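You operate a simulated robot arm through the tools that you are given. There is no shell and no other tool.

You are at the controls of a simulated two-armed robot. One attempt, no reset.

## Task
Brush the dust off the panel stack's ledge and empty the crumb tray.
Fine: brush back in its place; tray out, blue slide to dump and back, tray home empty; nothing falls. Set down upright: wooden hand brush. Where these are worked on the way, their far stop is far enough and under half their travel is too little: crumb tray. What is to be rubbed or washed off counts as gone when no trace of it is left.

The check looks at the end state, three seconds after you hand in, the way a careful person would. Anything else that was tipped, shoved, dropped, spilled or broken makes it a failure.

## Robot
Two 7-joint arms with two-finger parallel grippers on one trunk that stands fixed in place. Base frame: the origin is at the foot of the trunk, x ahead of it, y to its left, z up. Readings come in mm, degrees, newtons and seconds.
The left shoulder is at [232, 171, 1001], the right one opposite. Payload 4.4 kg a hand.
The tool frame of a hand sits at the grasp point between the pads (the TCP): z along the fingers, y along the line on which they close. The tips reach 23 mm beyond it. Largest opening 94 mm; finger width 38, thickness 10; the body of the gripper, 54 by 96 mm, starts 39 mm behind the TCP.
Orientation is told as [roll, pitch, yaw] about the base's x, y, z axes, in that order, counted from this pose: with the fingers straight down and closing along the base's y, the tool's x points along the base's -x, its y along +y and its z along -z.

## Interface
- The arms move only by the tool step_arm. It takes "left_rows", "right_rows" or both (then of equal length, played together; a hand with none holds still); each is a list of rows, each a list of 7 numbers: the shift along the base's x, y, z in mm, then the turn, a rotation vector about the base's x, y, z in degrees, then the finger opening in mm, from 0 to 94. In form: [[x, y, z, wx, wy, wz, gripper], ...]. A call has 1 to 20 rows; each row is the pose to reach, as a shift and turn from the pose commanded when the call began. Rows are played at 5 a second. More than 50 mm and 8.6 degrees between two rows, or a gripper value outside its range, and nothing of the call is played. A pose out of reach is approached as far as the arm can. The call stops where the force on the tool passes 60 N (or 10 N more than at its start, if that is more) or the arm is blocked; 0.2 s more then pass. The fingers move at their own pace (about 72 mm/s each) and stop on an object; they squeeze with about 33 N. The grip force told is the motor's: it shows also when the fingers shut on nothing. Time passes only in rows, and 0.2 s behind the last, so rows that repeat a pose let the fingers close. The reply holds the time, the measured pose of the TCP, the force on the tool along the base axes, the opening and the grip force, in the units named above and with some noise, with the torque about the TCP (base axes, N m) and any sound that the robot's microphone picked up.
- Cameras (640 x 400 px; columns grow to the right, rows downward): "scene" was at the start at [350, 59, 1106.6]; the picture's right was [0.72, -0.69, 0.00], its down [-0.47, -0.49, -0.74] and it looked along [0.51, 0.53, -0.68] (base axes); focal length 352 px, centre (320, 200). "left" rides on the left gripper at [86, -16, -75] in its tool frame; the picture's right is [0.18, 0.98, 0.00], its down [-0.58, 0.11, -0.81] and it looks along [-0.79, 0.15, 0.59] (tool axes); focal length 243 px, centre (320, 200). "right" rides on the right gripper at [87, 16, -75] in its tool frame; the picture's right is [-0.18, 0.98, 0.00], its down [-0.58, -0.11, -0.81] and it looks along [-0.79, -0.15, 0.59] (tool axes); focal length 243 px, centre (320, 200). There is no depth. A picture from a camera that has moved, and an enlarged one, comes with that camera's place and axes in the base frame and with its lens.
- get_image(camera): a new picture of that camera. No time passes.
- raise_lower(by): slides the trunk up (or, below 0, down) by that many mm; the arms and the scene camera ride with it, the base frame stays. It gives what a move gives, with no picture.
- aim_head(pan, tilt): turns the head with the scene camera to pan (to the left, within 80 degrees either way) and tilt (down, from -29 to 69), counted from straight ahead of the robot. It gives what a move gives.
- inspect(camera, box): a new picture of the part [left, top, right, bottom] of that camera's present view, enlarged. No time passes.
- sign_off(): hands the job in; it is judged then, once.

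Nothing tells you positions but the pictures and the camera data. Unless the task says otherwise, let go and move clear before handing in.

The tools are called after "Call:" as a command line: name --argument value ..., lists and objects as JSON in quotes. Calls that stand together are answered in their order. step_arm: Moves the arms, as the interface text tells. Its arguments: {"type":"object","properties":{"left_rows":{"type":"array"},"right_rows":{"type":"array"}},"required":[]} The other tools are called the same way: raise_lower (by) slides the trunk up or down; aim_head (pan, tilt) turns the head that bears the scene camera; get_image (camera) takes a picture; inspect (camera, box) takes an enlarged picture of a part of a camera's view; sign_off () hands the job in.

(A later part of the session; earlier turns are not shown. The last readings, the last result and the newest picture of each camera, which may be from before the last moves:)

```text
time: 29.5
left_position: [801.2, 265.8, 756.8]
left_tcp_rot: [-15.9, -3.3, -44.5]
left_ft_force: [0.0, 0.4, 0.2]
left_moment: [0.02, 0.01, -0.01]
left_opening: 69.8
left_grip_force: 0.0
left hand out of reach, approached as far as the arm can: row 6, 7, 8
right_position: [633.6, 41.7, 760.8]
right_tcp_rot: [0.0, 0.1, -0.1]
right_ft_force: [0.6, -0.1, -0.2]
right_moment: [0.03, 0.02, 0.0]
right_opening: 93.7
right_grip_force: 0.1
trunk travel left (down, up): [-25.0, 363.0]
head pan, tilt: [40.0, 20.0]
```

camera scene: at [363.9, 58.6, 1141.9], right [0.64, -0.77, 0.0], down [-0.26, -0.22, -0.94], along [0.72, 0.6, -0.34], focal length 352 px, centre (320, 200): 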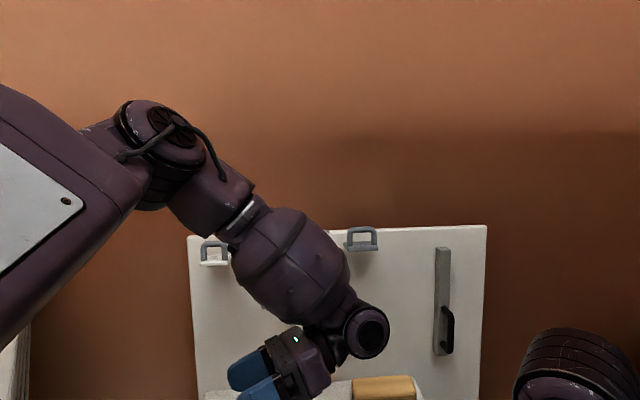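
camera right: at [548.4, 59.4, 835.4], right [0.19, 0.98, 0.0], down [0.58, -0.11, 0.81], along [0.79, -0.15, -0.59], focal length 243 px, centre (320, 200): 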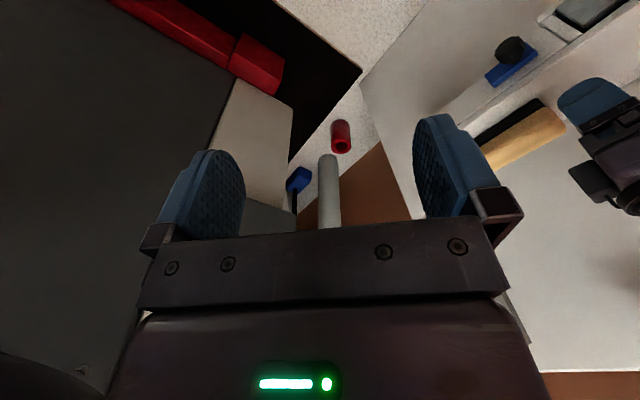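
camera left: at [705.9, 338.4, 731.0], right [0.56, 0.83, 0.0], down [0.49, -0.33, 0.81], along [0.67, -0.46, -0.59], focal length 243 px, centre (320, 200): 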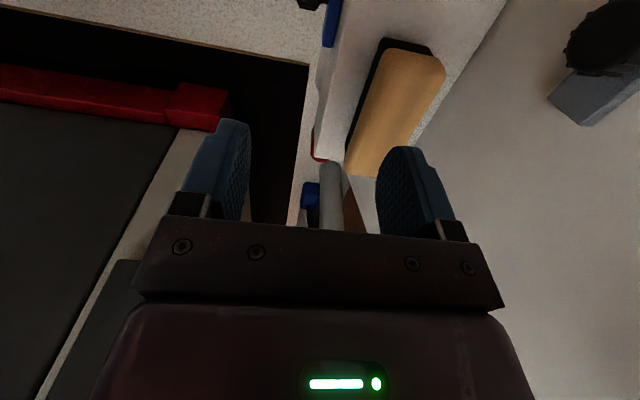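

Every test fits the forearm swinging about an elbow that can't come further inward. I'll test that by bringing the hand inward near the body, on a path well clear of the right hand.

Call:
step_arm --left_rows '[[-33, 6, 15, 4.5, -2.8, 0, 70], [-67, 12, 31, 9, -5.6, 0, 70], [-100, 17, 46, 13.6, -8.4, 0, 70], [-134, 23, 62, 13.6, -8.4, 0, 70], [-167, 29, 78, 13.6, -8.4, 0, 70], [-201, 34, 93, 13.6, -8.4, 0, 70], [-229, 9, 93, 13.6, -8.4, 0, 70], [-258, -16, 93, 13.6, -8.4, 0, 70], [-286, -41, 93, 13.6, -8.4, 0, 70], [-314, -66, 93, 13.6, -8.4, 0, 70], [-343, -91, 93, 13.6, -8.4, 0, 70], [-371, -116, 93, 13.6, -8.4, 0, 70], [-371, -150, 93, 13.6, -8.4, 0, 70], [-371, -182, 93, 13.6, -8.4, 0, 70], [-371, -214, 93, 13.6, -8.4, 0, 70], [-371, -246, 93, 13.6, -8.4, 0, 70]]'

Call:
aim_head --pan 60 --tilt 25

Call:
get_image --camera "scene"

```text
time: 32.9
left_position: [476.0, 103.9, 857.4]
left_tcp_rot: [-0.2, 0.3, -44.9]
left_ft_force: [-0.8, -0.6, 0.2]
left_moment: [-0.01, -0.01, -0.05]
left_opening: 69.8
left_grip_force: 0.0
left hand out of reach, approached as far as the arm can: row 9, 10, 11, 12, 13, 14, 15, 16
right_position: [633.9, 40.8, 760.7]
right_tcp_rot: [0.0, 0.1, -0.1]
right_ft_force: [0.1, 0.6, 0.4]
right_moment: [-0.01, 0.02, 0.01]
right_opening: 94.2
right_grip_force: 0.1
trunk travel left (down, up): [-25.0, 363.0]
head pan, tilt: [40.0, 20.0]
```

```text
time: 33.7
left_position: [476.4, 104.2, 858.9]
left_tcp_rot: [-0.2, 0.3, -44.9]
left_ft_force: [-0.9, 0.2, -1.2]
left_moment: [0.01, 0.01, 0.02]
left_opening: 70.1
left_grip_force: 0.1
right_position: [634.6, 42.2, 760.8]
right_tcp_rot: [0.1, 0.0, -0.1]
right_ft_force: [0.1, -0.1, -0.4]
right_moment: [0.0, -0.01, 0.01]
right_opening: 94.1
right_grip_force: 0.1
trunk travel left (down, up): [-25.0, 363.0]
head pan, tilt: [60.0, 25.0]
```

```text
taken
camera scene: at [338.8, 78.5, 1133.7], right [0.87, -0.5, 0.0], down [-0.21, -0.37, -0.91], along [0.45, 0.78, -0.42], focal length 352 px, centre (320, 200)
```

scene: 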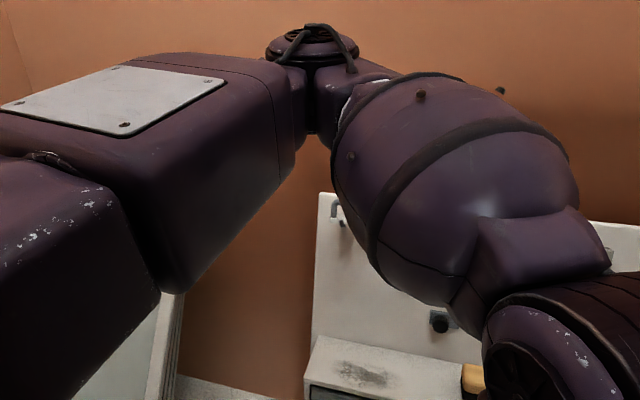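

The elbow does look pinned at about 40° outward. I'll look at the shoulder itself to understand the joint layout.

Call:
aim_head --pan 80 --tilt 40

Call:
get_image --camera "scene"

Call:
aim_head --pan -80 --tilt 40

Call:
get_image --camera "scene"

```text
time: 34.5
left_position: [477.0, 104.2, 858.3]
left_tcp_rot: [-0.2, 0.4, -45.0]
left_ft_force: [-0.1, 0.7, 0.2]
left_moment: [0.02, 0.03, 0.01]
left_opening: 70.0
left_grip_force: 0.1
right_position: [634.9, 42.1, 759.4]
right_tcp_rot: [0.0, 0.0, -0.1]
right_ft_force: [0.9, -0.6, 0.3]
right_moment: [-0.02, 0.02, -0.02]
right_opening: 94.0
right_grip_force: 0.1
trunk travel left (down, up): [-25.0, 363.0]
head pan, tilt: [80.0, 40.0]
```

```text
taken
camera scene: at [307.5, 82.5, 1110.4], right [0.98, -0.17, 0.0], down [-0.11, -0.63, -0.77], along [0.13, 0.75, -0.64], focal length 352 px, centre (320, 200)
```

scene: 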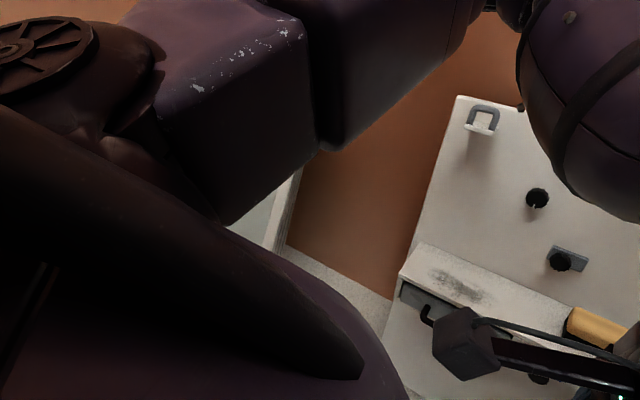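

```text
time: 37.0
left_position: [477.2, 105.7, 856.7]
left_tcp_rot: [-0.2, 0.4, -45.0]
left_ft_force: [-0.1, -0.9, 0.5]
left_moment: [-0.07, 0.0, 0.01]
left_opening: 70.0
left_grip_force: 0.1
right_position: [634.5, 41.8, 760.3]
right_tcp_rot: [0.0, -0.1, -0.1]
right_ft_force: [-1.3, 0.2, -0.2]
right_moment: [-0.01, -0.02, -0.01]
right_opening: 94.0
right_grip_force: 0.1
trunk travel left (down, up): [-25.0, 363.0]
head pan, tilt: [-80.0, 40.0]
```

```text
taken
camera scene: at [307.4, -85.0, 1110.4], right [-0.98, -0.17, 0.0], down [-0.11, 0.63, -0.77], along [0.13, -0.75, -0.64], focal length 352 px, centre (320, 200)
```

scene: 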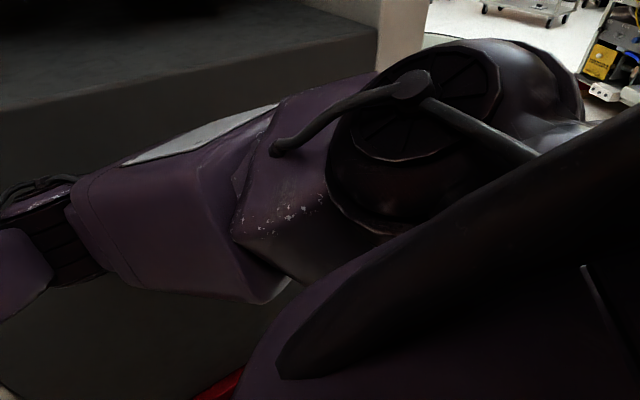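

The shoulder pan looks limited while the elbow is this high, yet the right arm's elbow sits lower and further in. I'll bring the left hand down close to the body to see whether the elbow drops and frees the joint.

Call:
step_arm --left_rows '[[0, 40, -20, 0, 0, 0, 70], [0, 80, -40, 0, 0, 0, 70], [0, 120, -60, 0, 0, 0, 70], [0, 160, -80, 0, 0, 0, 70], [0, 200, -100, 0, 0, 0, 70], [0, 240, -130, 0, 0, 0, 70], [0, 280, -160, 0, 0, 0, 70], [0, 300, -200, 0, 0, 0, 70], [0, 310, -240, 0, 0, 0, 70], [0, 310, -280, 0, 0, 0, 70], [0, 310, -310, 0, 0, 0, 70]]'

Call:
aim_head --pan 75 --tilt 35

Call:
get_image --camera "scene"

Call:
get_image --camera "left"

```text
time: 39.4
left_position: [475.7, 415.1, 546.5]
left_tcp_rot: [-0.3, 0.3, -44.9]
left_ft_force: [-0.2, 0.4, 0.1]
left_moment: [-0.01, 0.02, -0.02]
left_opening: 70.2
left_grip_force: 0.1
left hand out of reach, approached as far as the arm can: row 1, 2, 3, 4, 5
right_position: [633.8, 42.4, 759.8]
right_tcp_rot: [0.0, 0.2, 0.0]
right_ft_force: [0.4, 0.2, -0.5]
right_moment: [-0.01, -0.04, 0.06]
right_opening: 93.9
right_grip_force: 0.1
trunk travel left (down, up): [-25.0, 363.0]
head pan, tilt: [-80.0, 40.0]
```

```text
time: 41.8
left_position: [476.9, 414.6, 547.4]
left_tcp_rot: [-0.2, 0.3, -45.0]
left_ft_force: [0.5, 0.4, -1.1]
left_moment: [0.01, 0.01, -0.01]
left_opening: 70.0
left_grip_force: 0.0
right_position: [633.3, 41.5, 760.0]
right_tcp_rot: [0.0, 0.1, -0.1]
right_ft_force: [-0.6, 0.3, 0.0]
right_moment: [-0.02, 0.01, -0.01]
right_opening: 94.1
right_grip_force: 0.0
trunk travel left (down, up): [-25.0, 363.0]
head pan, tilt: [75.0, 35.0]
```

```text
taken
camera scene: at [315.5, 83.8, 1118.0], right [0.97, -0.26, 0.0], down [-0.15, -0.55, -0.82], along [0.21, 0.79, -0.57], focal length 352 px, centre (320, 200)
```

scene: 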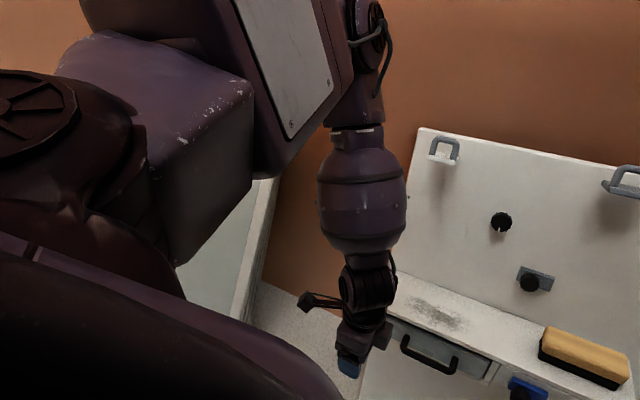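

```text
taken
camera left: at [405.8, 465.1, 622.7], right [0.56, 0.83, 0.0], down [0.49, -0.33, 0.8], along [0.66, -0.45, -0.6], focal length 243 px, centre (320, 200)
```

left: 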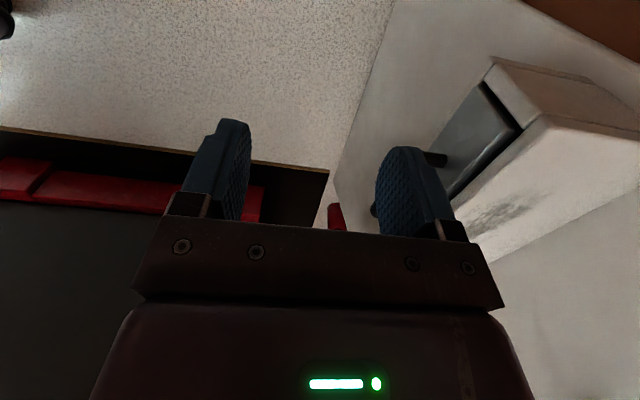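

The arm is now elbow-up, which is a different posture. From here I'll extend outward again at moderate height and see whether it reaches the spot before the brush.

Call:
step_arm --left_rows '[[0, 0, 40, 0, 0, 0, 70], [0, 0, 80, 0, 0, 0, 70], [31, -21, 93, 0, 0, 0, 70], [62, -42, 93, 0, 0, 0, 70], [93, -63, 93, 0, 0, 0, 70], [124, -84, 93, 0, 0, 0, 70], [155, -105, 93, 0, 0, 0, 70], [186, -126, 93, 0, 0, 0, 70], [217, -146, 93, 0, 0, 0, 70], [248, -149, 93, 0, 0, 0, 70], [279, -151, 93, 0, 0, 0, 70], [310, -154, 93, 0, 0, 0, 70], [340, -156, 93, 0, 0, 0, 70]]'

Call:
get_image --camera "scene"

```text
time: 44.6
left_position: [750.6, 267.6, 645.6]
left_tcp_rot: [-0.2, 0.4, -44.9]
left_ft_force: [0.6, -1.0, -0.2]
left_moment: [-0.01, 0.0, 0.0]
left_opening: 69.8
left_grip_force: 0.1
left hand out of reach, approached as far as the arm can: row 11, 12, 13
right_position: [634.7, 41.4, 759.9]
right_tcp_rot: [0.0, 0.0, -0.2]
right_ft_force: [-0.5, -0.3, 0.3]
right_moment: [0.04, 0.0, 0.05]
right_opening: 93.8
right_grip_force: 0.0
trunk travel left (down, up): [-25.0, 363.0]
head pan, tilt: [75.0, 35.0]
```

```text
taken
camera scene: at [315.3, 83.7, 1118.0], right [0.97, -0.26, 0.0], down [-0.15, -0.55, -0.82], along [0.21, 0.79, -0.57], focal length 352 px, centre (320, 200)
```

scene: 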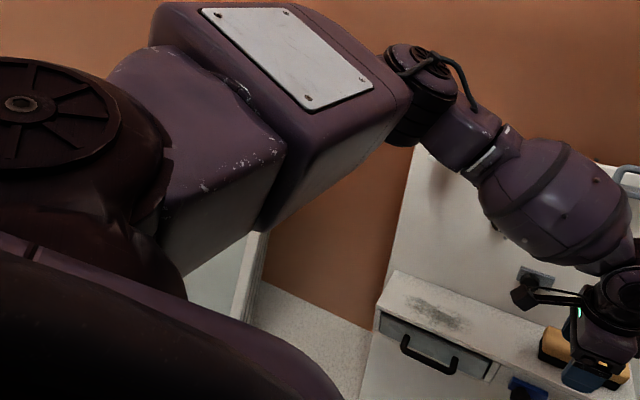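

Pinned again at about the same elbow direction. Next I'll take the hand low in front of the robot, where the upper arm has to drop, and watch the elbow.

Call:
step_arm --left_rows '[[-40, 20, -5, 0, 0, 0, 70], [-80, 40, -10, 0, 0, 0, 70], [-120, 60, -15, 0, 0, 0, 70], [-160, 80, -20, 0, 0, 0, 70], [-200, 105, -30, 0, 0, 0, 70], [-240, 125, -45, 0, 0, 0, 70], [-275, 140, -70, 0, 0, 0, 70], [-300, 150, -105, 0, 0, 0, 70], [-300, 150, -145, 0, 0, 0, 70], [-300, 150, -185, 0, 0, 0, 70], [-300, 150, -225, 0, 0, 0, 70], [-300, 150, -265, 0, 0, 0, 70]]'

Call:
get_image --camera "scene"

Call:
get_image --camera "left"

```text
time: 47.2
left_position: [458.0, 426.9, 454.9]
left_tcp_rot: [-0.3, 0.3, -44.9]
left_ft_force: [1.1, -0.2, -0.3]
left_moment: [0.01, 0.0, 0.02]
left_opening: 69.9
left_grip_force: 0.1
left hand out of reach, approached as far as the arm can: row 11, 12
right_position: [634.6, 41.3, 759.6]
right_tcp_rot: [0.0, 0.0, -0.1]
right_ft_force: [0.4, 0.7, 0.1]
right_moment: [0.01, -0.01, -0.05]
right_opening: 94.0
right_grip_force: 0.0
trunk travel left (down, up): [-25.0, 363.0]
head pan, tilt: [75.0, 35.0]
```

```text
taken
camera scene: at [315.4, 84.0, 1117.9], right [0.97, -0.26, 0.0], down [-0.15, -0.55, -0.82], along [0.21, 0.79, -0.57], focal length 352 px, centre (320, 200)
```

scene: 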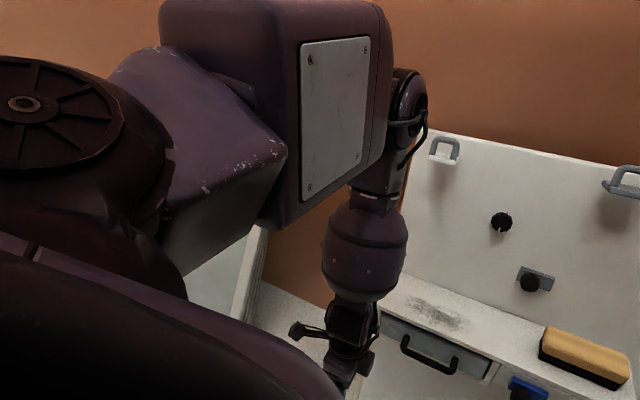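

```text
taken
camera left: at [387.5, 476.3, 530.5], right [0.56, 0.83, 0.0], down [0.49, -0.33, 0.8], along [0.66, -0.45, -0.6], focal length 243 px, centre (320, 200)
```

left: 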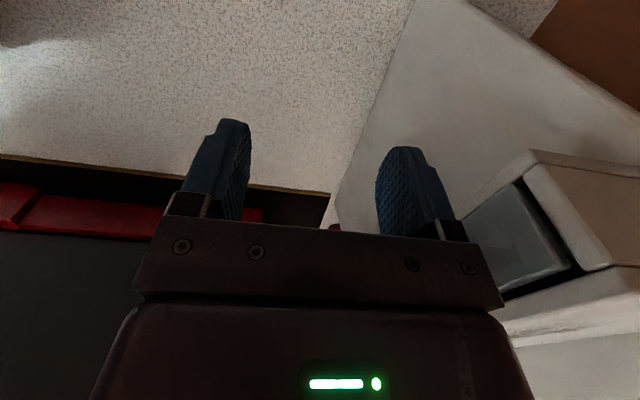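

All the boundary points fit one fixed elbow position, so I suspect a shoulder limit. To check whether hand yaw matters, I'll return to yaw 0 near the body and try moving inward again, staying clear of the right hand.

Call:
step_arm --left_rows '[[0, 0, 40, 0, 0, 6, 70], [0, 0, 80, 0, 0, 12, 70], [0, 0, 120, 0, 0, 18, 70], [0, 0, 160, 0, 0, 24, 70], [0, 0, 200, 0, 0, 30, 70], [0, 0, 240, 0, 0, 36, 70], [0, 0, 280, 0, 0, 42, 70], [0, 0, 320, 0, 0, 45, 70], [0, -20, 360, 0, 0, 45, 70], [0, -50, 390, 0, 0, 45, 70], [5, -90, 400, 0, 0, 45, 70], [10, -130, 400, 0, 0, 45, 70], [15, -170, 400, 0, 0, 45, 70], [20, -210, 400, 0, 0, 45, 70]]'

Call:
step_arm --left_rows '[[0, -35, 0, 0, 0, 0, 70], [0, -70, 0, 0, 0, 0, 70], [0, -105, 0, 0, 0, 0, 70], [0, -140, 0, 0, 0, 0, 70]]'

Call:
aim_head --pan 75 --tilt 15

Call:
get_image --camera "scene"

```text
time: 50.2
left_position: [522.7, 236.0, 857.2]
left_tcp_rot: [-0.2, 0.4, 0.2]
left_ft_force: [-0.2, 0.0, 0.3]
left_moment: [-0.02, -0.03, -0.02]
left_opening: 69.9
left_grip_force: 0.1
left hand out of reach, approached as far as the arm can: row 9, 10, 11, 12, 13, 14
right_position: [634.1, 42.7, 758.7]
right_tcp_rot: [0.1, 0.0, -0.2]
right_ft_force: [-0.2, 0.2, 0.5]
right_moment: [0.01, -0.02, 0.01]
right_opening: 94.1
right_grip_force: 0.1
trunk travel left (down, up): [-25.0, 363.0]
head pan, tilt: [75.0, 35.0]
```

```text
time: 51.4
left_position: [537.1, 104.2, 870.7]
left_tcp_rot: [1.4, -2.6, 0.4]
left_ft_force: [-0.1, 39.0, 7.2]
left_moment: [0.69, 0.08, -0.39]
left_opening: 52.7
left_grip_force: 0.0
left hand out of reach, approached as far as the arm can: row 4
right_position: [633.5, 37.5, 759.1]
right_tcp_rot: [-0.7, 0.2, 1.1]
right_ft_force: [-0.3, -38.3, -7.1]
right_moment: [3.22, -0.79, 4.12]
right_opening: 94.3
right_grip_force: 0.0
trunk travel left (down, up): [-25.0, 363.0]
head pan, tilt: [75.0, 35.0]
stopped in row 4 (right hand): the force on the tool passed its limit at 62 N (the readings are from after the stop); the commanded pose is now the measured one
```

```text
time: 52.2
left_position: [537.4, 103.4, 872.2]
left_tcp_rot: [1.3, -3.0, 0.3]
left_ft_force: [-3.0, 47.9, 15.6]
left_moment: [0.64, 0.24, -0.59]
left_opening: 48.6
left_grip_force: 0.2
right_position: [634.1, 39.8, 759.5]
right_tcp_rot: [-0.3, 0.1, 1.2]
right_ft_force: [2.8, -47.6, -15.6]
right_moment: [3.73, -1.32, 4.96]
right_opening: 93.9
right_grip_force: 0.1
trunk travel left (down, up): [-25.0, 363.0]
head pan, tilt: [75.0, 15.0]
```

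```text
taken
camera scene: at [316.8, 89.0, 1149.9], right [0.97, -0.26, 0.0], down [-0.07, -0.25, -0.97], along [0.25, 0.93, -0.26], focal length 352 px, centre (320, 200)
```

scene: 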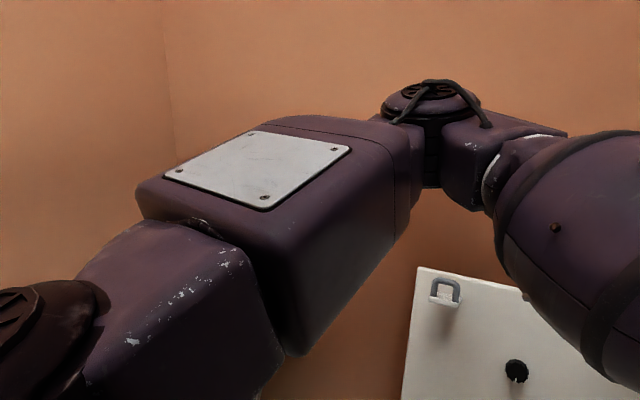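

My left fingers ran into the right hand's camera block, so I'll back off at once. Then I'll compare the two shoulders, because the right arm clearly manages a posture the left one refuses.

Call:
step_arm --left_rows '[[-5, 30, 5, 0, 0, 0, 70], [-20, 70, 5, 0, 0, 0, 70], [-40, 110, 5, 0, 0, 0, 70], [-60, 150, 0, 0, 0, 0, 70], [-70, 190, 0, 0, 0, 0, 70], [-80, 230, 0, 0, 0, 0, 70]]'

Call:
aim_head --pan 80 --tilt 20

Call:
get_image --camera "scene"

Call:
aim_head --pan -80 --tilt 20

Call:
get_image --camera "scene"

```text
time: 53.6
left_position: [505.0, 327.5, 878.1]
left_tcp_rot: [1.0, -2.7, 0.3]
left_ft_force: [-0.5, -0.2, 0.2]
left_moment: [0.01, 0.03, -0.01]
left_opening: 70.0
left_grip_force: 0.2
left hand out of reach, approached as far as the arm can: row 3, 4, 5, 6
right_position: [633.9, 40.3, 761.0]
right_tcp_rot: [-0.3, 0.2, 0.9]
right_ft_force: [0.6, 0.2, -0.1]
right_moment: [0.02, 0.03, 0.01]
right_opening: 94.0
right_grip_force: 0.0
trunk travel left (down, up): [-25.0, 363.0]
head pan, tilt: [75.0, 15.0]
```

```text
time: 54.2
left_position: [505.5, 327.2, 877.6]
left_tcp_rot: [0.9, -2.8, 0.3]
left_ft_force: [0.1, 0.1, -0.4]
left_moment: [-0.05, 0.0, 0.0]
left_opening: 70.1
left_grip_force: 0.0
right_position: [633.3, 39.7, 760.5]
right_tcp_rot: [-0.3, 0.1, 1.0]
right_ft_force: [0.1, 0.7, -0.2]
right_moment: [0.02, 0.0, -0.02]
right_opening: 94.1
right_grip_force: 0.0
trunk travel left (down, up): [-25.0, 363.0]
head pan, tilt: [80.0, 20.0]
```

```text
taken
camera scene: at [308.7, 90.3, 1141.9], right [0.98, -0.17, 0.0], down [-0.06, -0.34, -0.94], along [0.16, 0.93, -0.34], focal length 352 px, centre (320, 200)
```

scene: 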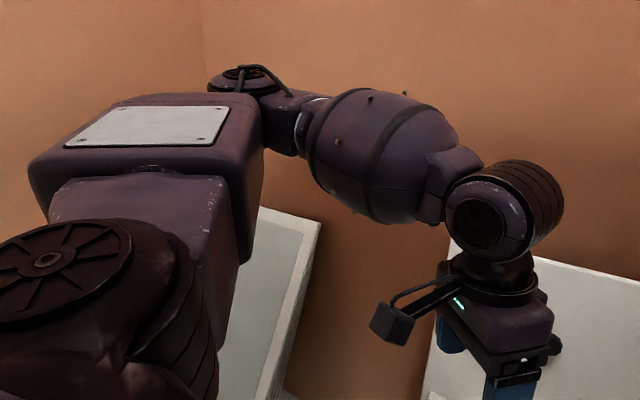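

```text
time: 56.7
left_position: [504.7, 327.4, 877.6]
left_tcp_rot: [0.9, -2.8, 0.3]
left_ft_force: [0.6, 0.3, -0.1]
left_moment: [0.01, -0.02, 0.0]
left_opening: 70.0
left_grip_force: 0.0
right_position: [632.1, 39.5, 760.7]
right_tcp_rot: [-0.3, 0.1, 0.9]
right_ft_force: [0.1, 0.1, 0.0]
right_moment: [0.01, 0.0, -0.02]
right_opening: 94.1
right_grip_force: 0.0
trunk travel left (down, up): [-25.0, 363.0]
head pan, tilt: [-80.0, 20.0]
```

```text
taken
camera scene: at [308.8, -93.0, 1141.8], right [-0.98, -0.17, 0.0], down [-0.06, 0.34, -0.94], along [0.16, -0.93, -0.34], focal length 352 px, centre (320, 200)
```

scene: 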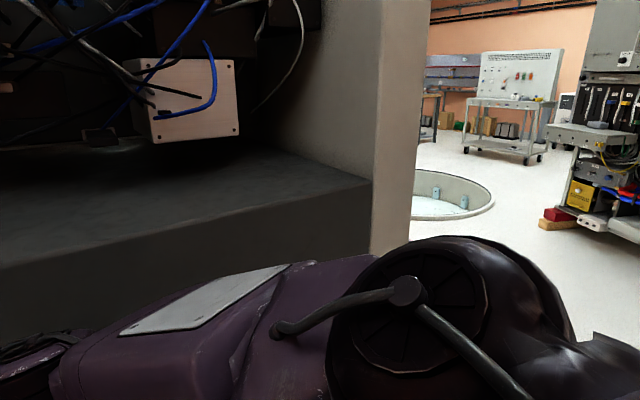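

The two shoulders are in different configurations: the hose side of the joint faces up on the right and down on the left. So the left arm is flipped at the shoulder, which is why its reach is cut short. I'll swing the whole left arm rigidly up and over its shoulder axis, then forward again, to unflip it. First I go to a compact starting pose.

Call:
step_arm --left_rows '[[-10, 25, -5, -0.9, 2.8, 0, 70], [-20, 55, -10, -0.9, 2.8, 0, 70], [-30, 85, -15, -0.9, 2.8, 0, 70], [-35, 105, -17, -0.9, 2.8, 0, 70], [-35, 105, -17, -0.9, 2.8, 0, 70]]'

Call:
aim_head --pan 80 --tilt 10

Call:
get_image --camera "scene"

```text
time: 57.9
left_position: [470.3, 434.2, 859.2]
left_tcp_rot: [0.0, 0.1, 0.3]
left_ft_force: [0.3, 0.1, -0.2]
left_moment: [0.01, -0.02, 0.0]
left_opening: 69.8
left_grip_force: 0.1
right_position: [633.3, 40.2, 760.0]
right_tcp_rot: [-0.3, 0.1, 0.9]
right_ft_force: [-0.7, -0.3, 1.2]
right_moment: [0.0, 0.0, 0.01]
right_opening: 94.3
right_grip_force: 0.1
trunk travel left (down, up): [-25.0, 363.0]
head pan, tilt: [-80.0, 20.0]
```

```text
time: 60.4
left_position: [470.1, 433.1, 859.7]
left_tcp_rot: [0.0, 0.0, 0.3]
left_ft_force: [-0.3, 0.1, 0.4]
left_moment: [0.0, -0.01, 0.05]
left_opening: 70.0
left_grip_force: 0.0
right_position: [634.0, 40.3, 760.2]
right_tcp_rot: [-0.2, 0.1, 0.9]
right_ft_force: [0.0, 0.3, 0.1]
right_moment: [0.0, -0.02, 0.02]
right_opening: 93.9
right_grip_force: 0.1
trunk travel left (down, up): [-25.0, 363.0]
head pan, tilt: [80.0, 10.0]
```

```text
taken
camera scene: at [308.8, 90.3, 1158.1], right [0.98, -0.17, 0.0], down [-0.03, -0.17, -0.98], along [0.17, 0.97, -0.17], focal length 352 px, centre (320, 200)
```

scene: 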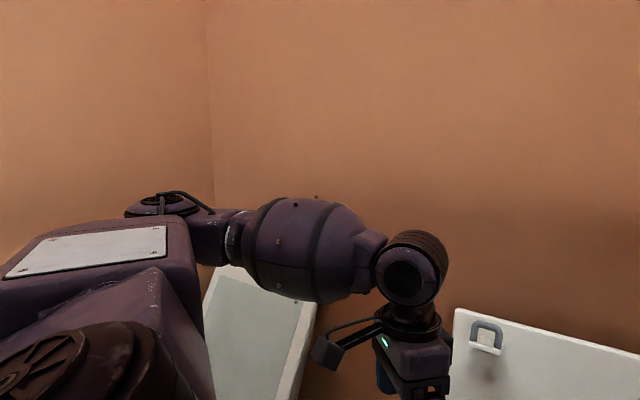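

Nothing is overhead. I'll begin the rigid swing about the left shoulder's sideways axis, with a check partway.

Call:
step_arm --left_rows '[[17.4, 0, 34.5, 0, -8, 0, 70], [29.8, 0, 71.1, 0, -16, 0, 70], [37, 0, 109.1, 0, -24, 0, 70], [38.8, 0, 147.7, 0, -32, 0, 70], [35.3, 0, 186.2, 0, -40, 0, 70], [26.4, 0, 223.8, 0, -48, 0, 70]]'

Call:
get_image --camera "scene"

```text
time: 61.8
left_position: [497.4, 433.1, 1084.1]
left_tcp_rot: [-0.4, -48.1, 0.5]
left_ft_force: [-0.6, -0.8, -0.4]
left_moment: [0.0, 0.0, -0.01]
left_opening: 70.2
left_grip_force: 0.0
right_position: [632.8, 38.8, 760.2]
right_tcp_rot: [-0.4, 0.1, 0.9]
right_ft_force: [0.7, -0.6, 0.7]
right_moment: [0.01, -0.03, 0.0]
right_opening: 93.8
right_grip_force: 0.0
trunk travel left (down, up): [-25.0, 363.0]
head pan, tilt: [80.0, 10.0]
```

```text
taken
camera scene: at [308.6, 90.2, 1158.2], right [0.98, -0.17, 0.0], down [-0.03, -0.17, -0.98], along [0.17, 0.97, -0.17], focal length 352 px, centre (320, 200)
```

scene: 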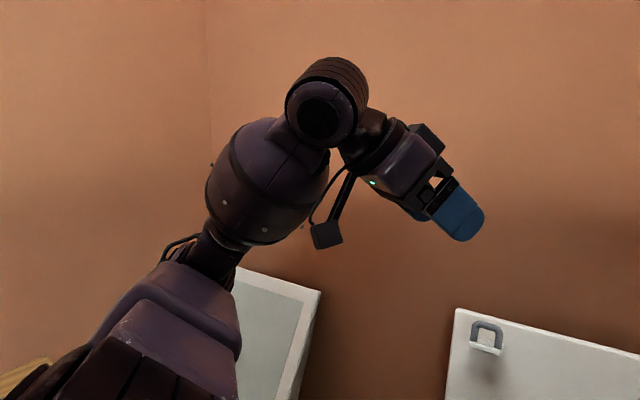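

The whole arm swings cleanly about that axis, so the reading was right. Something pale shows at the lower left edge, so I'll look at it before going further back.

Call:
inspect --camera "scene" --box '[0, 280, 160, 400]'

Call:
get_image --camera "left"

```text
3.33 times, centred on (80, 340) of scene
camera zoom: at [308.6, 90.2, 1158.2], right [0.98, -0.17, 0.0], down [-0.03, -0.17, -0.98], along [0.17, 0.97, -0.17], focal length 1174 px, centre (1120, -267)
```

zoom: 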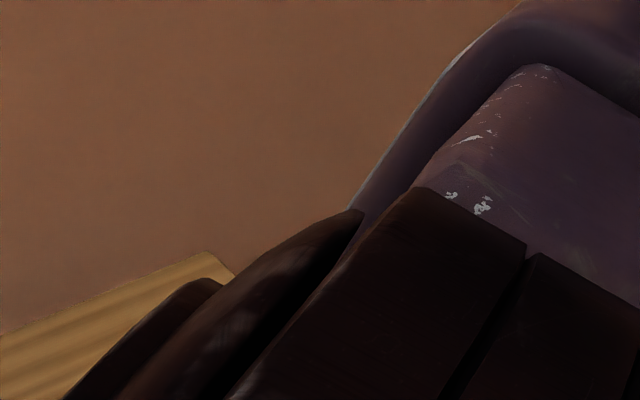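

```text
taken
camera left: at [385.7, 416.9, 1069.4], right [-0.13, 0.98, -0.14], down [-0.21, 0.11, 0.97], along [0.97, 0.15, 0.19], focal length 243 px, centre (320, 200)
```

left: 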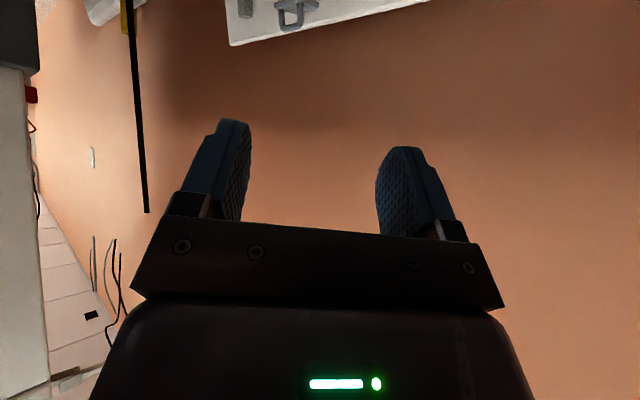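

The pale board is a low bench far behind, well clear. I'll continue the swing until the upper arm points up and out, then come down sideways on the left so I don't go behind the robot.

Call:
step_arm --left_rows '[[-14, 0, 36, 0, -8, 0, 70], [-32.8, 0, 69.7, 0, -16, 0, 70], [-56.2, 0, 100.5, 0, -24, 0, 70], [-83.7, 0, 127.7, 0, -32, 0, 70], [-114.7, 0, 150.8, 0, -40, 0, 70]]'

Call:
get_image --camera "scene"

```text
time: 63.0
left_position: [378.7, 432.2, 1232.5]
left_tcp_rot: [-10.7, -88.0, 10.7]
left_ft_force: [0.8, 0.7, -0.2]
left_moment: [0.03, 0.01, -0.02]
left_opening: 70.1
left_grip_force: 0.0
right_position: [634.1, 39.8, 761.1]
right_tcp_rot: [-0.3, 0.2, 0.9]
right_ft_force: [-0.5, 0.6, 0.5]
right_moment: [0.0, -0.01, 0.01]
right_opening: 94.0
right_grip_force: 0.0
trunk travel left (down, up): [-25.0, 363.0]
head pan, tilt: [80.0, 10.0]
```

```text
taken
camera scene: at [308.6, 90.2, 1158.2], right [0.98, -0.17, 0.0], down [-0.03, -0.17, -0.98], along [0.17, 0.97, -0.17], focal length 352 px, centre (320, 200)
```

scene: 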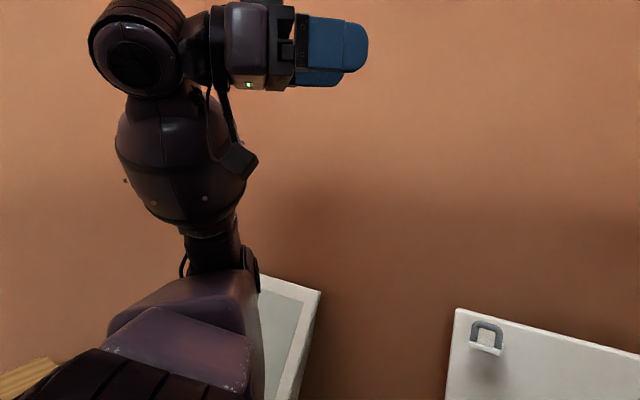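

Still clean. Now the sideways swing from up-left through straight left to down-left, in two parts.

Call:
step_arm --left_rows '[[0, 28.2, -36.3, -7.5, 0, 0, 70], [0, 51.4, -75.9, -15, 0, 0, 70], [0, 69.2, -118.2, -22.5, 0, 0, 70], [0, 81.3, -162.5, -30, 0, 0, 70], [0, 87.6, -207.9, -37.5, 0, 0, 70], [0, 87.9, -253.9, -45, 0, 0, 70]]'

Call:
get_image --camera "scene"

```text
time: 64.4
left_position: [381.9, 520.9, 979.4]
left_tcp_rot: [-87.8, -44.5, 87.0]
left_ft_force: [0.5, 0.4, 0.8]
left_moment: [0.0, 0.0, -0.02]
left_opening: 70.1
left_grip_force: 0.1
right_position: [633.5, 40.3, 759.6]
right_tcp_rot: [-0.4, 0.2, 1.0]
right_ft_force: [0.1, 0.0, -0.4]
right_moment: [0.04, 0.04, 0.0]
right_opening: 93.9
right_grip_force: 0.2
trunk travel left (down, up): [-25.0, 363.0]
head pan, tilt: [80.0, 10.0]
```

```text
taken
camera scene: at [309.1, 90.7, 1157.7], right [0.98, -0.17, 0.0], down [-0.03, -0.17, -0.98], along [0.17, 0.97, -0.17], focal length 352 px, centre (320, 200)
```

scene: 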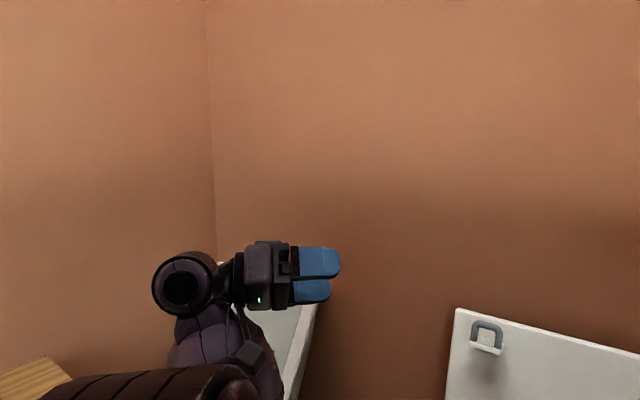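

Call:
step_arm --left_rows '[[0, -5.7, -45.5, -7.5, 0, 0, 70], [0, -17.4, -89.9, -15, 0, 0, 70], [0, -34.7, -132.5, -22.5, 0, 0, 70], [0, -57.4, -172.4, -30, 0, 0, 70], [0, -85.1, -209, -37.5, 0, 0, 70]]'

Call:
aim_head --pan 80 --tilt 40

Call:
get_image --camera "scene"

```text
time: 65.3
left_position: [397.0, 506.9, 893.7]
left_tcp_rot: [-92.1, -33.0, 88.1]
left_ft_force: [1.0, 1.2, 0.0]
left_moment: [-0.02, -0.03, 0.01]
left_opening: 70.2
left_grip_force: 0.1
right_position: [633.0, 41.0, 750.7]
right_tcp_rot: [-0.6, 0.9, 0.9]
right_ft_force: [0.9, 0.6, 0.3]
right_moment: [0.02, 0.04, 0.02]
right_opening: 93.8
right_grip_force: 0.1
trunk travel left (down, up): [-25.0, 363.0]
head pan, tilt: [80.0, 10.0]
stopped in row 4 (left hand): the arm was blocked; the commanded pose is now the measured one
```

```text
time: 66.2
left_position: [393.7, 508.7, 896.2]
left_tcp_rot: [-92.4, -32.6, 88.3]
left_ft_force: [0.4, 0.1, -0.7]
left_moment: [0.0, -0.01, 0.03]
left_opening: 69.9
left_grip_force: 0.1
right_position: [632.9, 42.4, 759.7]
right_tcp_rot: [-0.7, 0.2, 1.0]
right_ft_force: [0.7, -0.4, -0.4]
right_moment: [-0.04, 0.0, 0.02]
right_opening: 94.0
right_grip_force: 0.1
trunk travel left (down, up): [-25.0, 363.0]
head pan, tilt: [80.0, 40.0]
```

```text
taken
camera scene: at [307.2, 86.8, 1110.4], right [0.98, -0.17, 0.0], down [-0.11, -0.64, -0.76], along [0.13, 0.75, -0.65], focal length 352 px, centre (320, 200)
```

scene: 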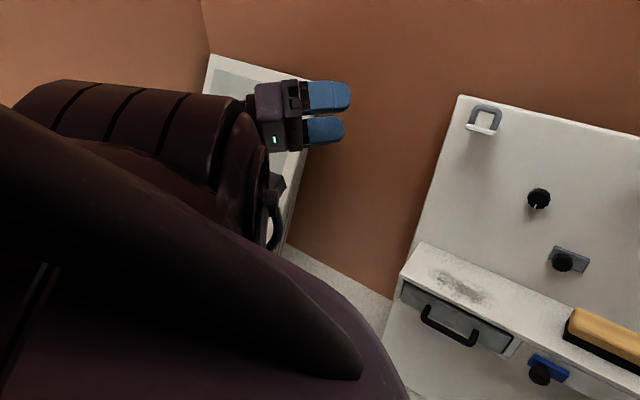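

The upper arm is now hanging down on the other side of the joint, so the shoulder has unflipped; it was just touching the body. I'll back off slightly and then reach forward, which should bring the elbow in under the arm.

Call:
step_arm --left_rows '[[0, 8, 40, 7.5, 0, 0, 70], [0, 8, 60, 11, 0, 0, 70]]'

Call:
step_arm --left_rows '[[30, -8, 0, 0, 0, 0, 70], [60, -16, 0, 0, 0, 0, 70], [90, -24, 0, 0, 0, 0, 70], [120, -32, 0, 0, 0, 0, 70], [150, -40, 0, 0, 0, 0, 70], [180, -50, 0, 0, 0, 0, 70]]'

Call:
aim_head --pan 75 --tilt 30

Call:
get_image --camera "scene"

```text
time: 66.8
left_position: [395.0, 512.4, 953.8]
left_tcp_rot: [-91.9, -43.4, 87.9]
left_ft_force: [-0.1, -0.5, -0.1]
left_moment: [-0.02, 0.01, -0.01]
left_opening: 69.8
left_grip_force: 0.1
right_position: [633.5, 39.1, 758.5]
right_tcp_rot: [-0.4, 0.3, 0.9]
right_ft_force: [0.6, -0.3, -1.4]
right_moment: [-0.02, 0.03, -0.02]
right_opening: 94.2
right_grip_force: 0.1
trunk travel left (down, up): [-25.0, 363.0]
head pan, tilt: [80.0, 40.0]
```

```text
time: 68.2
left_position: [576.3, 464.4, 955.6]
left_tcp_rot: [-92.0, -43.5, 88.1]
left_ft_force: [-0.8, -0.1, -0.4]
left_moment: [0.0, 0.0, -0.02]
left_opening: 69.9
left_grip_force: 0.1
left hand out of reach, approached as far as the arm can: row 1, 2, 3, 4, 5
right_position: [633.2, 39.7, 758.9]
right_tcp_rot: [-0.3, 0.4, 1.0]
right_ft_force: [-0.4, 0.2, -0.8]
right_moment: [0.0, 0.0, -0.03]
right_opening: 94.0
right_grip_force: 0.1
trunk travel left (down, up): [-25.0, 363.0]
head pan, tilt: [80.0, 40.0]
```

```text
time: 69.0
left_position: [576.0, 465.1, 954.3]
left_tcp_rot: [-92.1, -43.4, 88.0]
left_ft_force: [-0.6, 0.4, -0.2]
left_moment: [-0.02, 0.0, 0.01]
left_opening: 70.3
left_grip_force: 0.0
right_position: [633.3, 40.4, 760.0]
right_tcp_rot: [-0.4, 0.3, 1.0]
right_ft_force: [-0.2, 0.3, 0.2]
right_moment: [-0.01, 0.02, -0.03]
right_opening: 94.1
right_grip_force: 0.1
trunk travel left (down, up): [-25.0, 363.0]
head pan, tilt: [75.0, 30.0]
```

```text
taken
camera scene: at [316.0, 86.1, 1125.7], right [0.97, -0.26, 0.0], down [-0.13, -0.48, -0.87], along [0.22, 0.84, -0.5], focal length 352 px, centre (320, 200)
```

scene: 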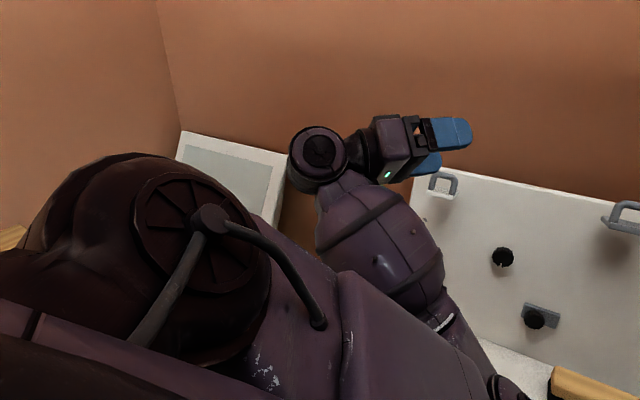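

The left shoulder now looks like the right one, hose side up, with the upper arm pointing forward. I'll turn the tool down with its closing direction across the ledge, bringing the hand to the front.

Call:
step_arm --left_rows '[[3, -9, 0, 4.87, 4.47, -4.48, 70], [6, -18, 0, 9.74, 8.93, -8.97, 70], [9, -27, 0, 14.6, 13.4, -13.45, 70], [12, -36, 0, 19.5, 17.9, -17.9, 70], [15, -45, 0, 24.3, 22.3, -22.4, 70], [18, -54, 0, 29.2, 26.8, -26.9, 70], [21, -63, -5, 34.1, 31.3, -31.4, 70], [24, -72, -10, 38.9, 35.7, -35.9, 70]]'

Call:
get_image --camera "scene"

```text
time: 70.8
left_position: [599.0, 389.6, 946.3]
left_tcp_rot: [-18.6, -42.4, -4.7]
left_ft_force: [0.1, -0.5, 0.7]
left_moment: [0.01, 0.0, -0.01]
left_opening: 69.9
left_grip_force: 0.1
right_position: [631.5, 40.6, 758.5]
right_tcp_rot: [-0.4, 0.3, 1.0]
right_ft_force: [-0.5, 0.7, -0.4]
right_moment: [-0.05, 0.0, -0.02]
right_opening: 94.1
right_grip_force: 0.1
trunk travel left (down, up): [-25.0, 363.0]
head pan, tilt: [75.0, 30.0]
```

```text
taken
camera scene: at [315.9, 86.1, 1125.8], right [0.97, -0.26, 0.0], down [-0.13, -0.48, -0.87], along [0.22, 0.84, -0.5], focal length 352 px, centre (320, 200)
```

scene: 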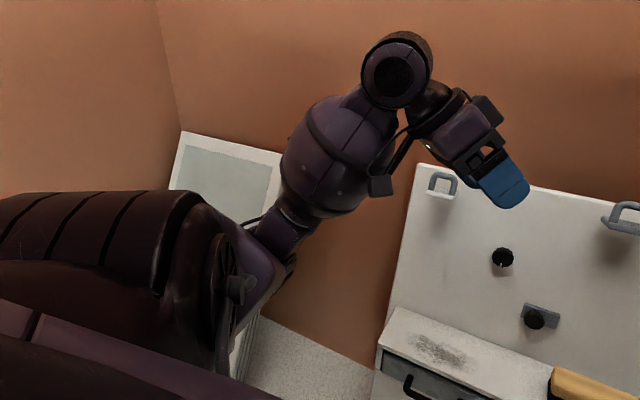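

Call:
step_arm --left_rows '[[3, -9, -10, 4.87, 4.47, -4.48, 70], [6, -18, -20, 9.74, 8.93, -8.97, 70], [9, -27, -30, 14.6, 13.4, -13.45, 70], [12, -36, -40, 19.5, 17.9, -17.9, 70], [15, -45, -50, 24.3, 22.3, -22.4, 70], [18, -54, -60, 29.2, 26.8, -26.9, 70], [21, -63, -80, 34.0, 31.2, -31.3, 70]]'

Call:
get_image --camera "scene"

```text
time: 72.4
left_position: [617.7, 325.7, 864.7]
left_tcp_rot: [-0.2, 0.0, -44.9]
left_ft_force: [-0.3, -0.2, 0.0]
left_moment: [0.01, 0.0, 0.05]
left_opening: 70.1
left_grip_force: 0.1
right_position: [632.7, 40.4, 758.5]
right_tcp_rot: [-0.4, 0.3, 1.1]
right_ft_force: [-0.3, 0.6, -0.3]
right_moment: [-0.01, -0.01, -0.02]
right_opening: 93.9
right_grip_force: 0.0
trunk travel left (down, up): [-25.0, 363.0]
head pan, tilt: [75.0, 30.0]
```

```text
taken
camera scene: at [316.5, 86.4, 1125.4], right [0.97, -0.26, 0.0], down [-0.13, -0.48, -0.87], along [0.22, 0.84, -0.5], focal length 352 px, centre (320, 200)
```

scene: 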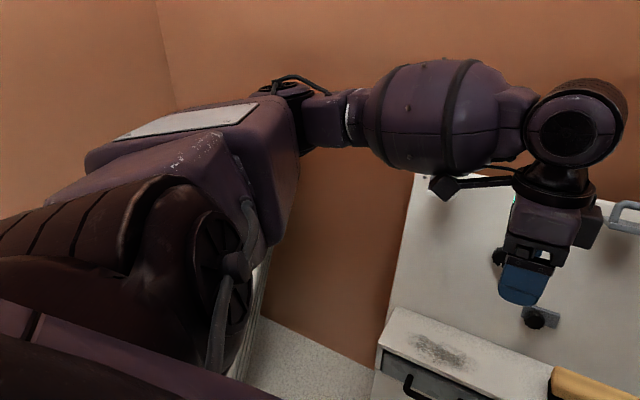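

The tool points down again and the arm is in the other shoulder branch. Now I'll test the reach: out to the spot in front of the brush.

Call:
step_arm --left_rows '[[25, -9, -25, 0, 0, 0, 70], [50, -18, -50, 0, 0, 0, 70], [75, -27, -75, 0, 0, 0, 70], [100, -36, -100, 0, 0, 0, 70], [125, -45, -125, 0, 0, 0, 70], [150, -53, -150, 0, 0, 0, 70], [175, -60, -175, 0, 0, 0, 70], [198, -67, -200, 0, 0, 0, 70]]'

Call:
get_image --camera "scene"

```text
time: 74.2
left_position: [817.4, 261.2, 664.0]
left_tcp_rot: [-0.1, -0.2, -44.9]
left_ft_force: [-0.1, 0.9, -0.2]
left_moment: [0.04, -0.03, -0.02]
left_opening: 70.0
left_grip_force: 0.0
right_position: [633.4, 41.0, 758.3]
right_tcp_rot: [-0.3, 0.3, 1.0]
right_ft_force: [0.6, 0.5, 0.3]
right_moment: [-0.03, -0.03, -0.01]
right_opening: 93.9
right_grip_force: 0.1
trunk travel left (down, up): [-25.0, 363.0]
head pan, tilt: [75.0, 30.0]
```

```text
taken
camera scene: at [316.3, 86.4, 1125.5], right [0.97, -0.26, 0.0], down [-0.13, -0.48, -0.87], along [0.22, 0.84, -0.5], focal length 352 px, centre (320, 200)
```

scene: 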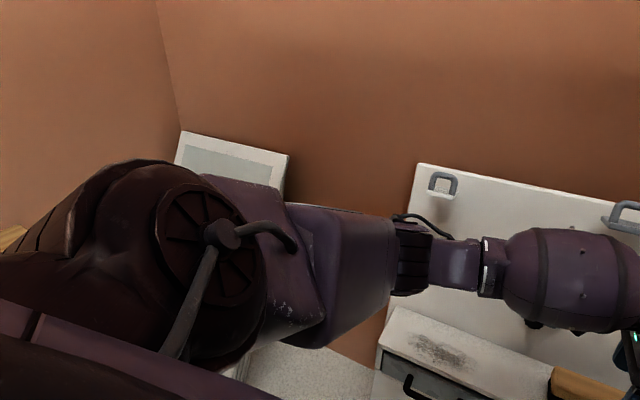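

That worked: the hand reached the spot in front of the brush with no limit. I'll look at the clearance from here before going in.

Call:
aim_head --pan 46.4 --tilt 42.6

Call:
get_image --camera "scene"

Call:
get_image --camera "left"

Call:
get_image --camera "right"

```text
time: 75.1
left_position: [817.6, 260.5, 665.6]
left_tcp_rot: [0.0, -0.2, -45.0]
left_ft_force: [0.3, 1.0, 0.4]
left_moment: [-0.02, -0.03, -0.02]
left_opening: 70.2
left_grip_force: 0.1
right_position: [631.3, 40.7, 759.6]
right_tcp_rot: [-0.4, 0.3, 1.1]
right_ft_force: [-0.6, 1.1, 0.8]
right_moment: [0.02, -0.02, 0.0]
right_opening: 94.0
right_grip_force: 0.1
trunk travel left (down, up): [-25.0, 363.0]
head pan, tilt: [46.4, 42.6]
```

```text
taken
camera scene: at [349.9, 59.0, 1106.6], right [0.72, -0.69, 0.0], down [-0.47, -0.49, -0.74], along [0.51, 0.53, -0.68], focal length 352 px, centre (320, 200)
```

scene: 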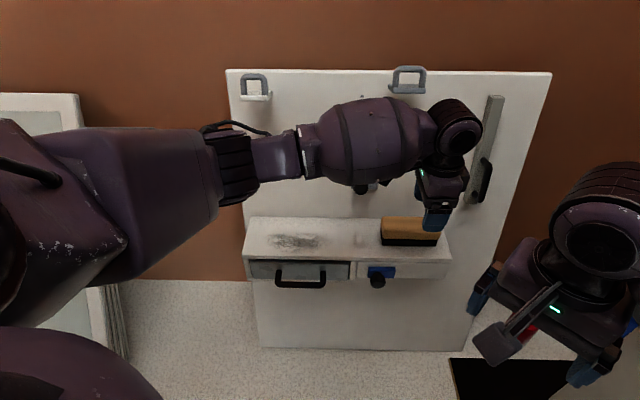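

```text
taken
camera left: at [745.3, 310.7, 738.5], right [0.56, 0.83, 0.0], down [0.49, -0.33, 0.81], along [0.67, -0.46, -0.59], focal length 243 px, centre (320, 200)
```

left: 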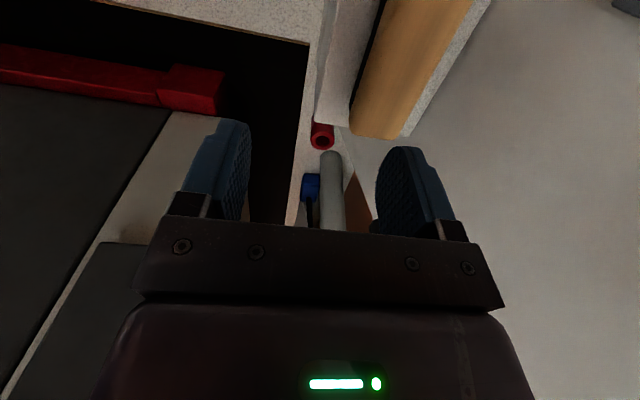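

```text
taken
camera right: at [546.2, 56.1, 834.6], right [0.17, 0.99, -0.01], down [0.59, -0.09, 0.8], along [0.79, -0.14, -0.59], focal length 243 px, centre (320, 200)
```

right: 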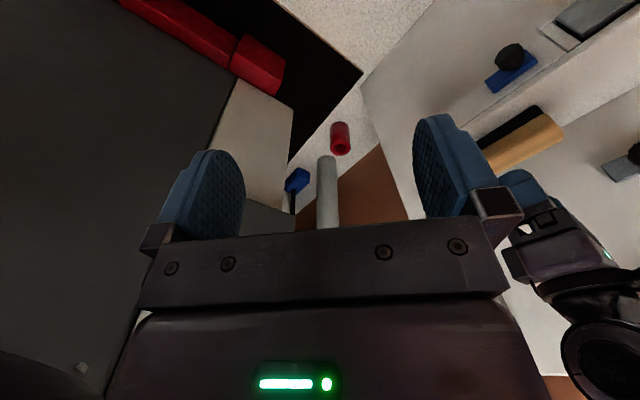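

The arm now comes straight in from the front with good clearance. I'll move over the brush at a height of about 50 mm above it and check centring in the hand camera.

Call:
step_arm --left_rows '[[15.5, 15.8, -21, 0, 0, 0, 70], [31, 31.6, -43, 0, 0, 0, 70], [46.6, 47.4, -64.8, 0, 0, 0, 70], [46.6, 47.4, -64.8, 0, 0, 0, 70]]'

Call:
get_image --camera "left"

Call:
inspect --camera "scene" --box '[340, 90, 500, 260]'

```text
time: 76.1
left_position: [862.4, 307.6, 600.8]
left_tcp_rot: [-0.1, -0.2, -44.8]
left_ft_force: [-0.4, 0.4, 0.6]
left_moment: [0.0, 0.01, 0.01]
left_opening: 70.0
left_grip_force: 0.2
right_position: [631.1, 39.8, 758.9]
right_tcp_rot: [-0.3, 0.3, 1.0]
right_ft_force: [-0.3, 0.0, -0.5]
right_moment: [-0.01, -0.05, 0.0]
right_opening: 94.0
right_grip_force: 0.0
trunk travel left (down, up): [-25.0, 363.0]
head pan, tilt: [46.4, 42.6]
```

```text
taken
camera left: at [792.0, 357.7, 675.0], right [0.56, 0.83, 0.0], down [0.49, -0.33, 0.81], along [0.67, -0.46, -0.59], focal length 243 px, centre (320, 200)
```

left: 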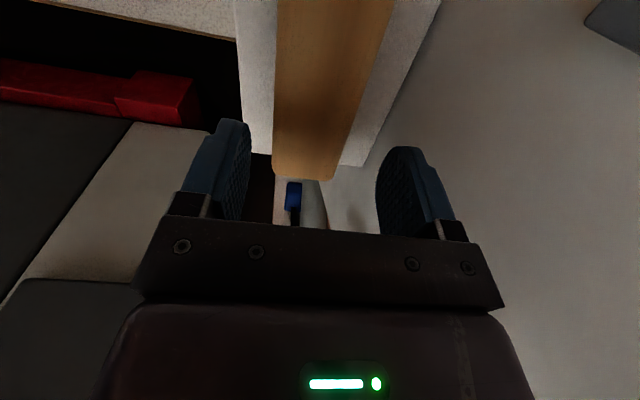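

```text
2.35 times, centred on (420, 175) of scene
camera zoom: at [349.9, 58.9, 1106.7], right [0.72, -0.69, 0.0], down [-0.47, -0.49, -0.74], along [0.51, 0.53, -0.68], focal length 829 px, centre (85, 259)
```

zoom: 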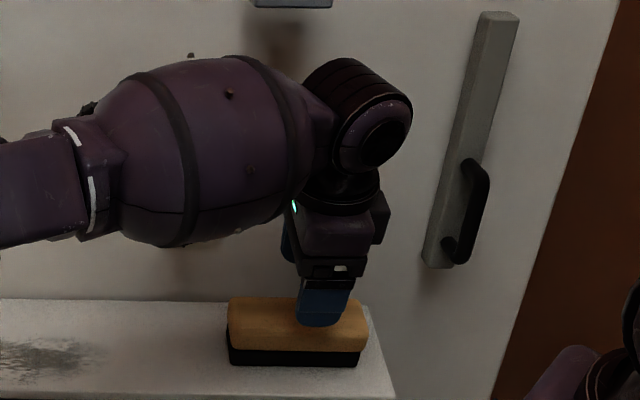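

The brush lies centred between the open fingers. I'll go straight down to grip height.

Call:
step_arm --left_rows '[[0, 0, -16, 0, 0, 0, 70], [0, 0, -32, 0, 0, 0, 70], [0, 0, -48, 0, 0, 0, 70], [0, 0, -63.5, 0, 0, 0, 70], [0, 0, -63.5, 0, 0, 0, 70]]'

Call:
get_image --camera "left"

Call:
inspect --camera "scene" --box '[360, 140, 480, 270]'

```text
time: 77.3
left_position: [864.1, 306.8, 538.6]
left_tcp_rot: [-0.1, -0.2, -45.0]
left_ft_force: [-0.4, -1.0, 0.5]
left_moment: [0.0, -0.01, 0.0]
left_opening: 70.1
left_grip_force: 0.0
right_position: [631.9, 40.0, 758.5]
right_tcp_rot: [-0.4, 0.3, 1.0]
right_ft_force: [-0.5, -0.8, 0.3]
right_moment: [0.0, 0.02, 0.02]
right_opening: 94.2
right_grip_force: 0.1
trunk travel left (down, up): [-25.0, 363.0]
head pan, tilt: [46.4, 42.6]
```

```text
taken
camera left: at [792.7, 356.7, 612.4], right [0.56, 0.83, 0.0], down [0.49, -0.33, 0.81], along [0.67, -0.46, -0.59], focal length 243 px, centre (320, 200)
```

left: 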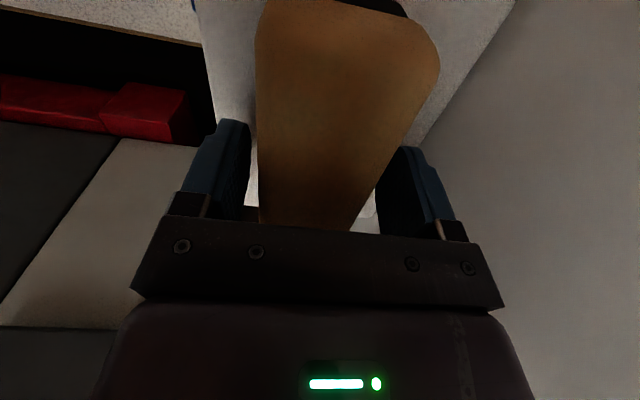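

```text
3.08 times, centred on (420, 205) of scene
camera zoom: at [349.9, 58.9, 1106.7], right [0.72, -0.69, 0.0], down [-0.47, -0.49, -0.74], along [0.51, 0.53, -0.68], focal length 1084 px, centre (12, 185)
```

zoom: 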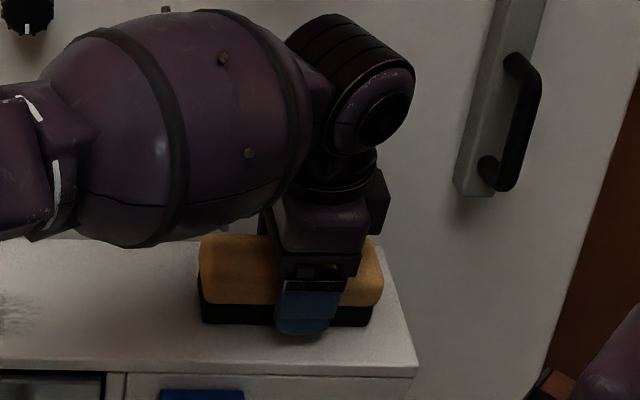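

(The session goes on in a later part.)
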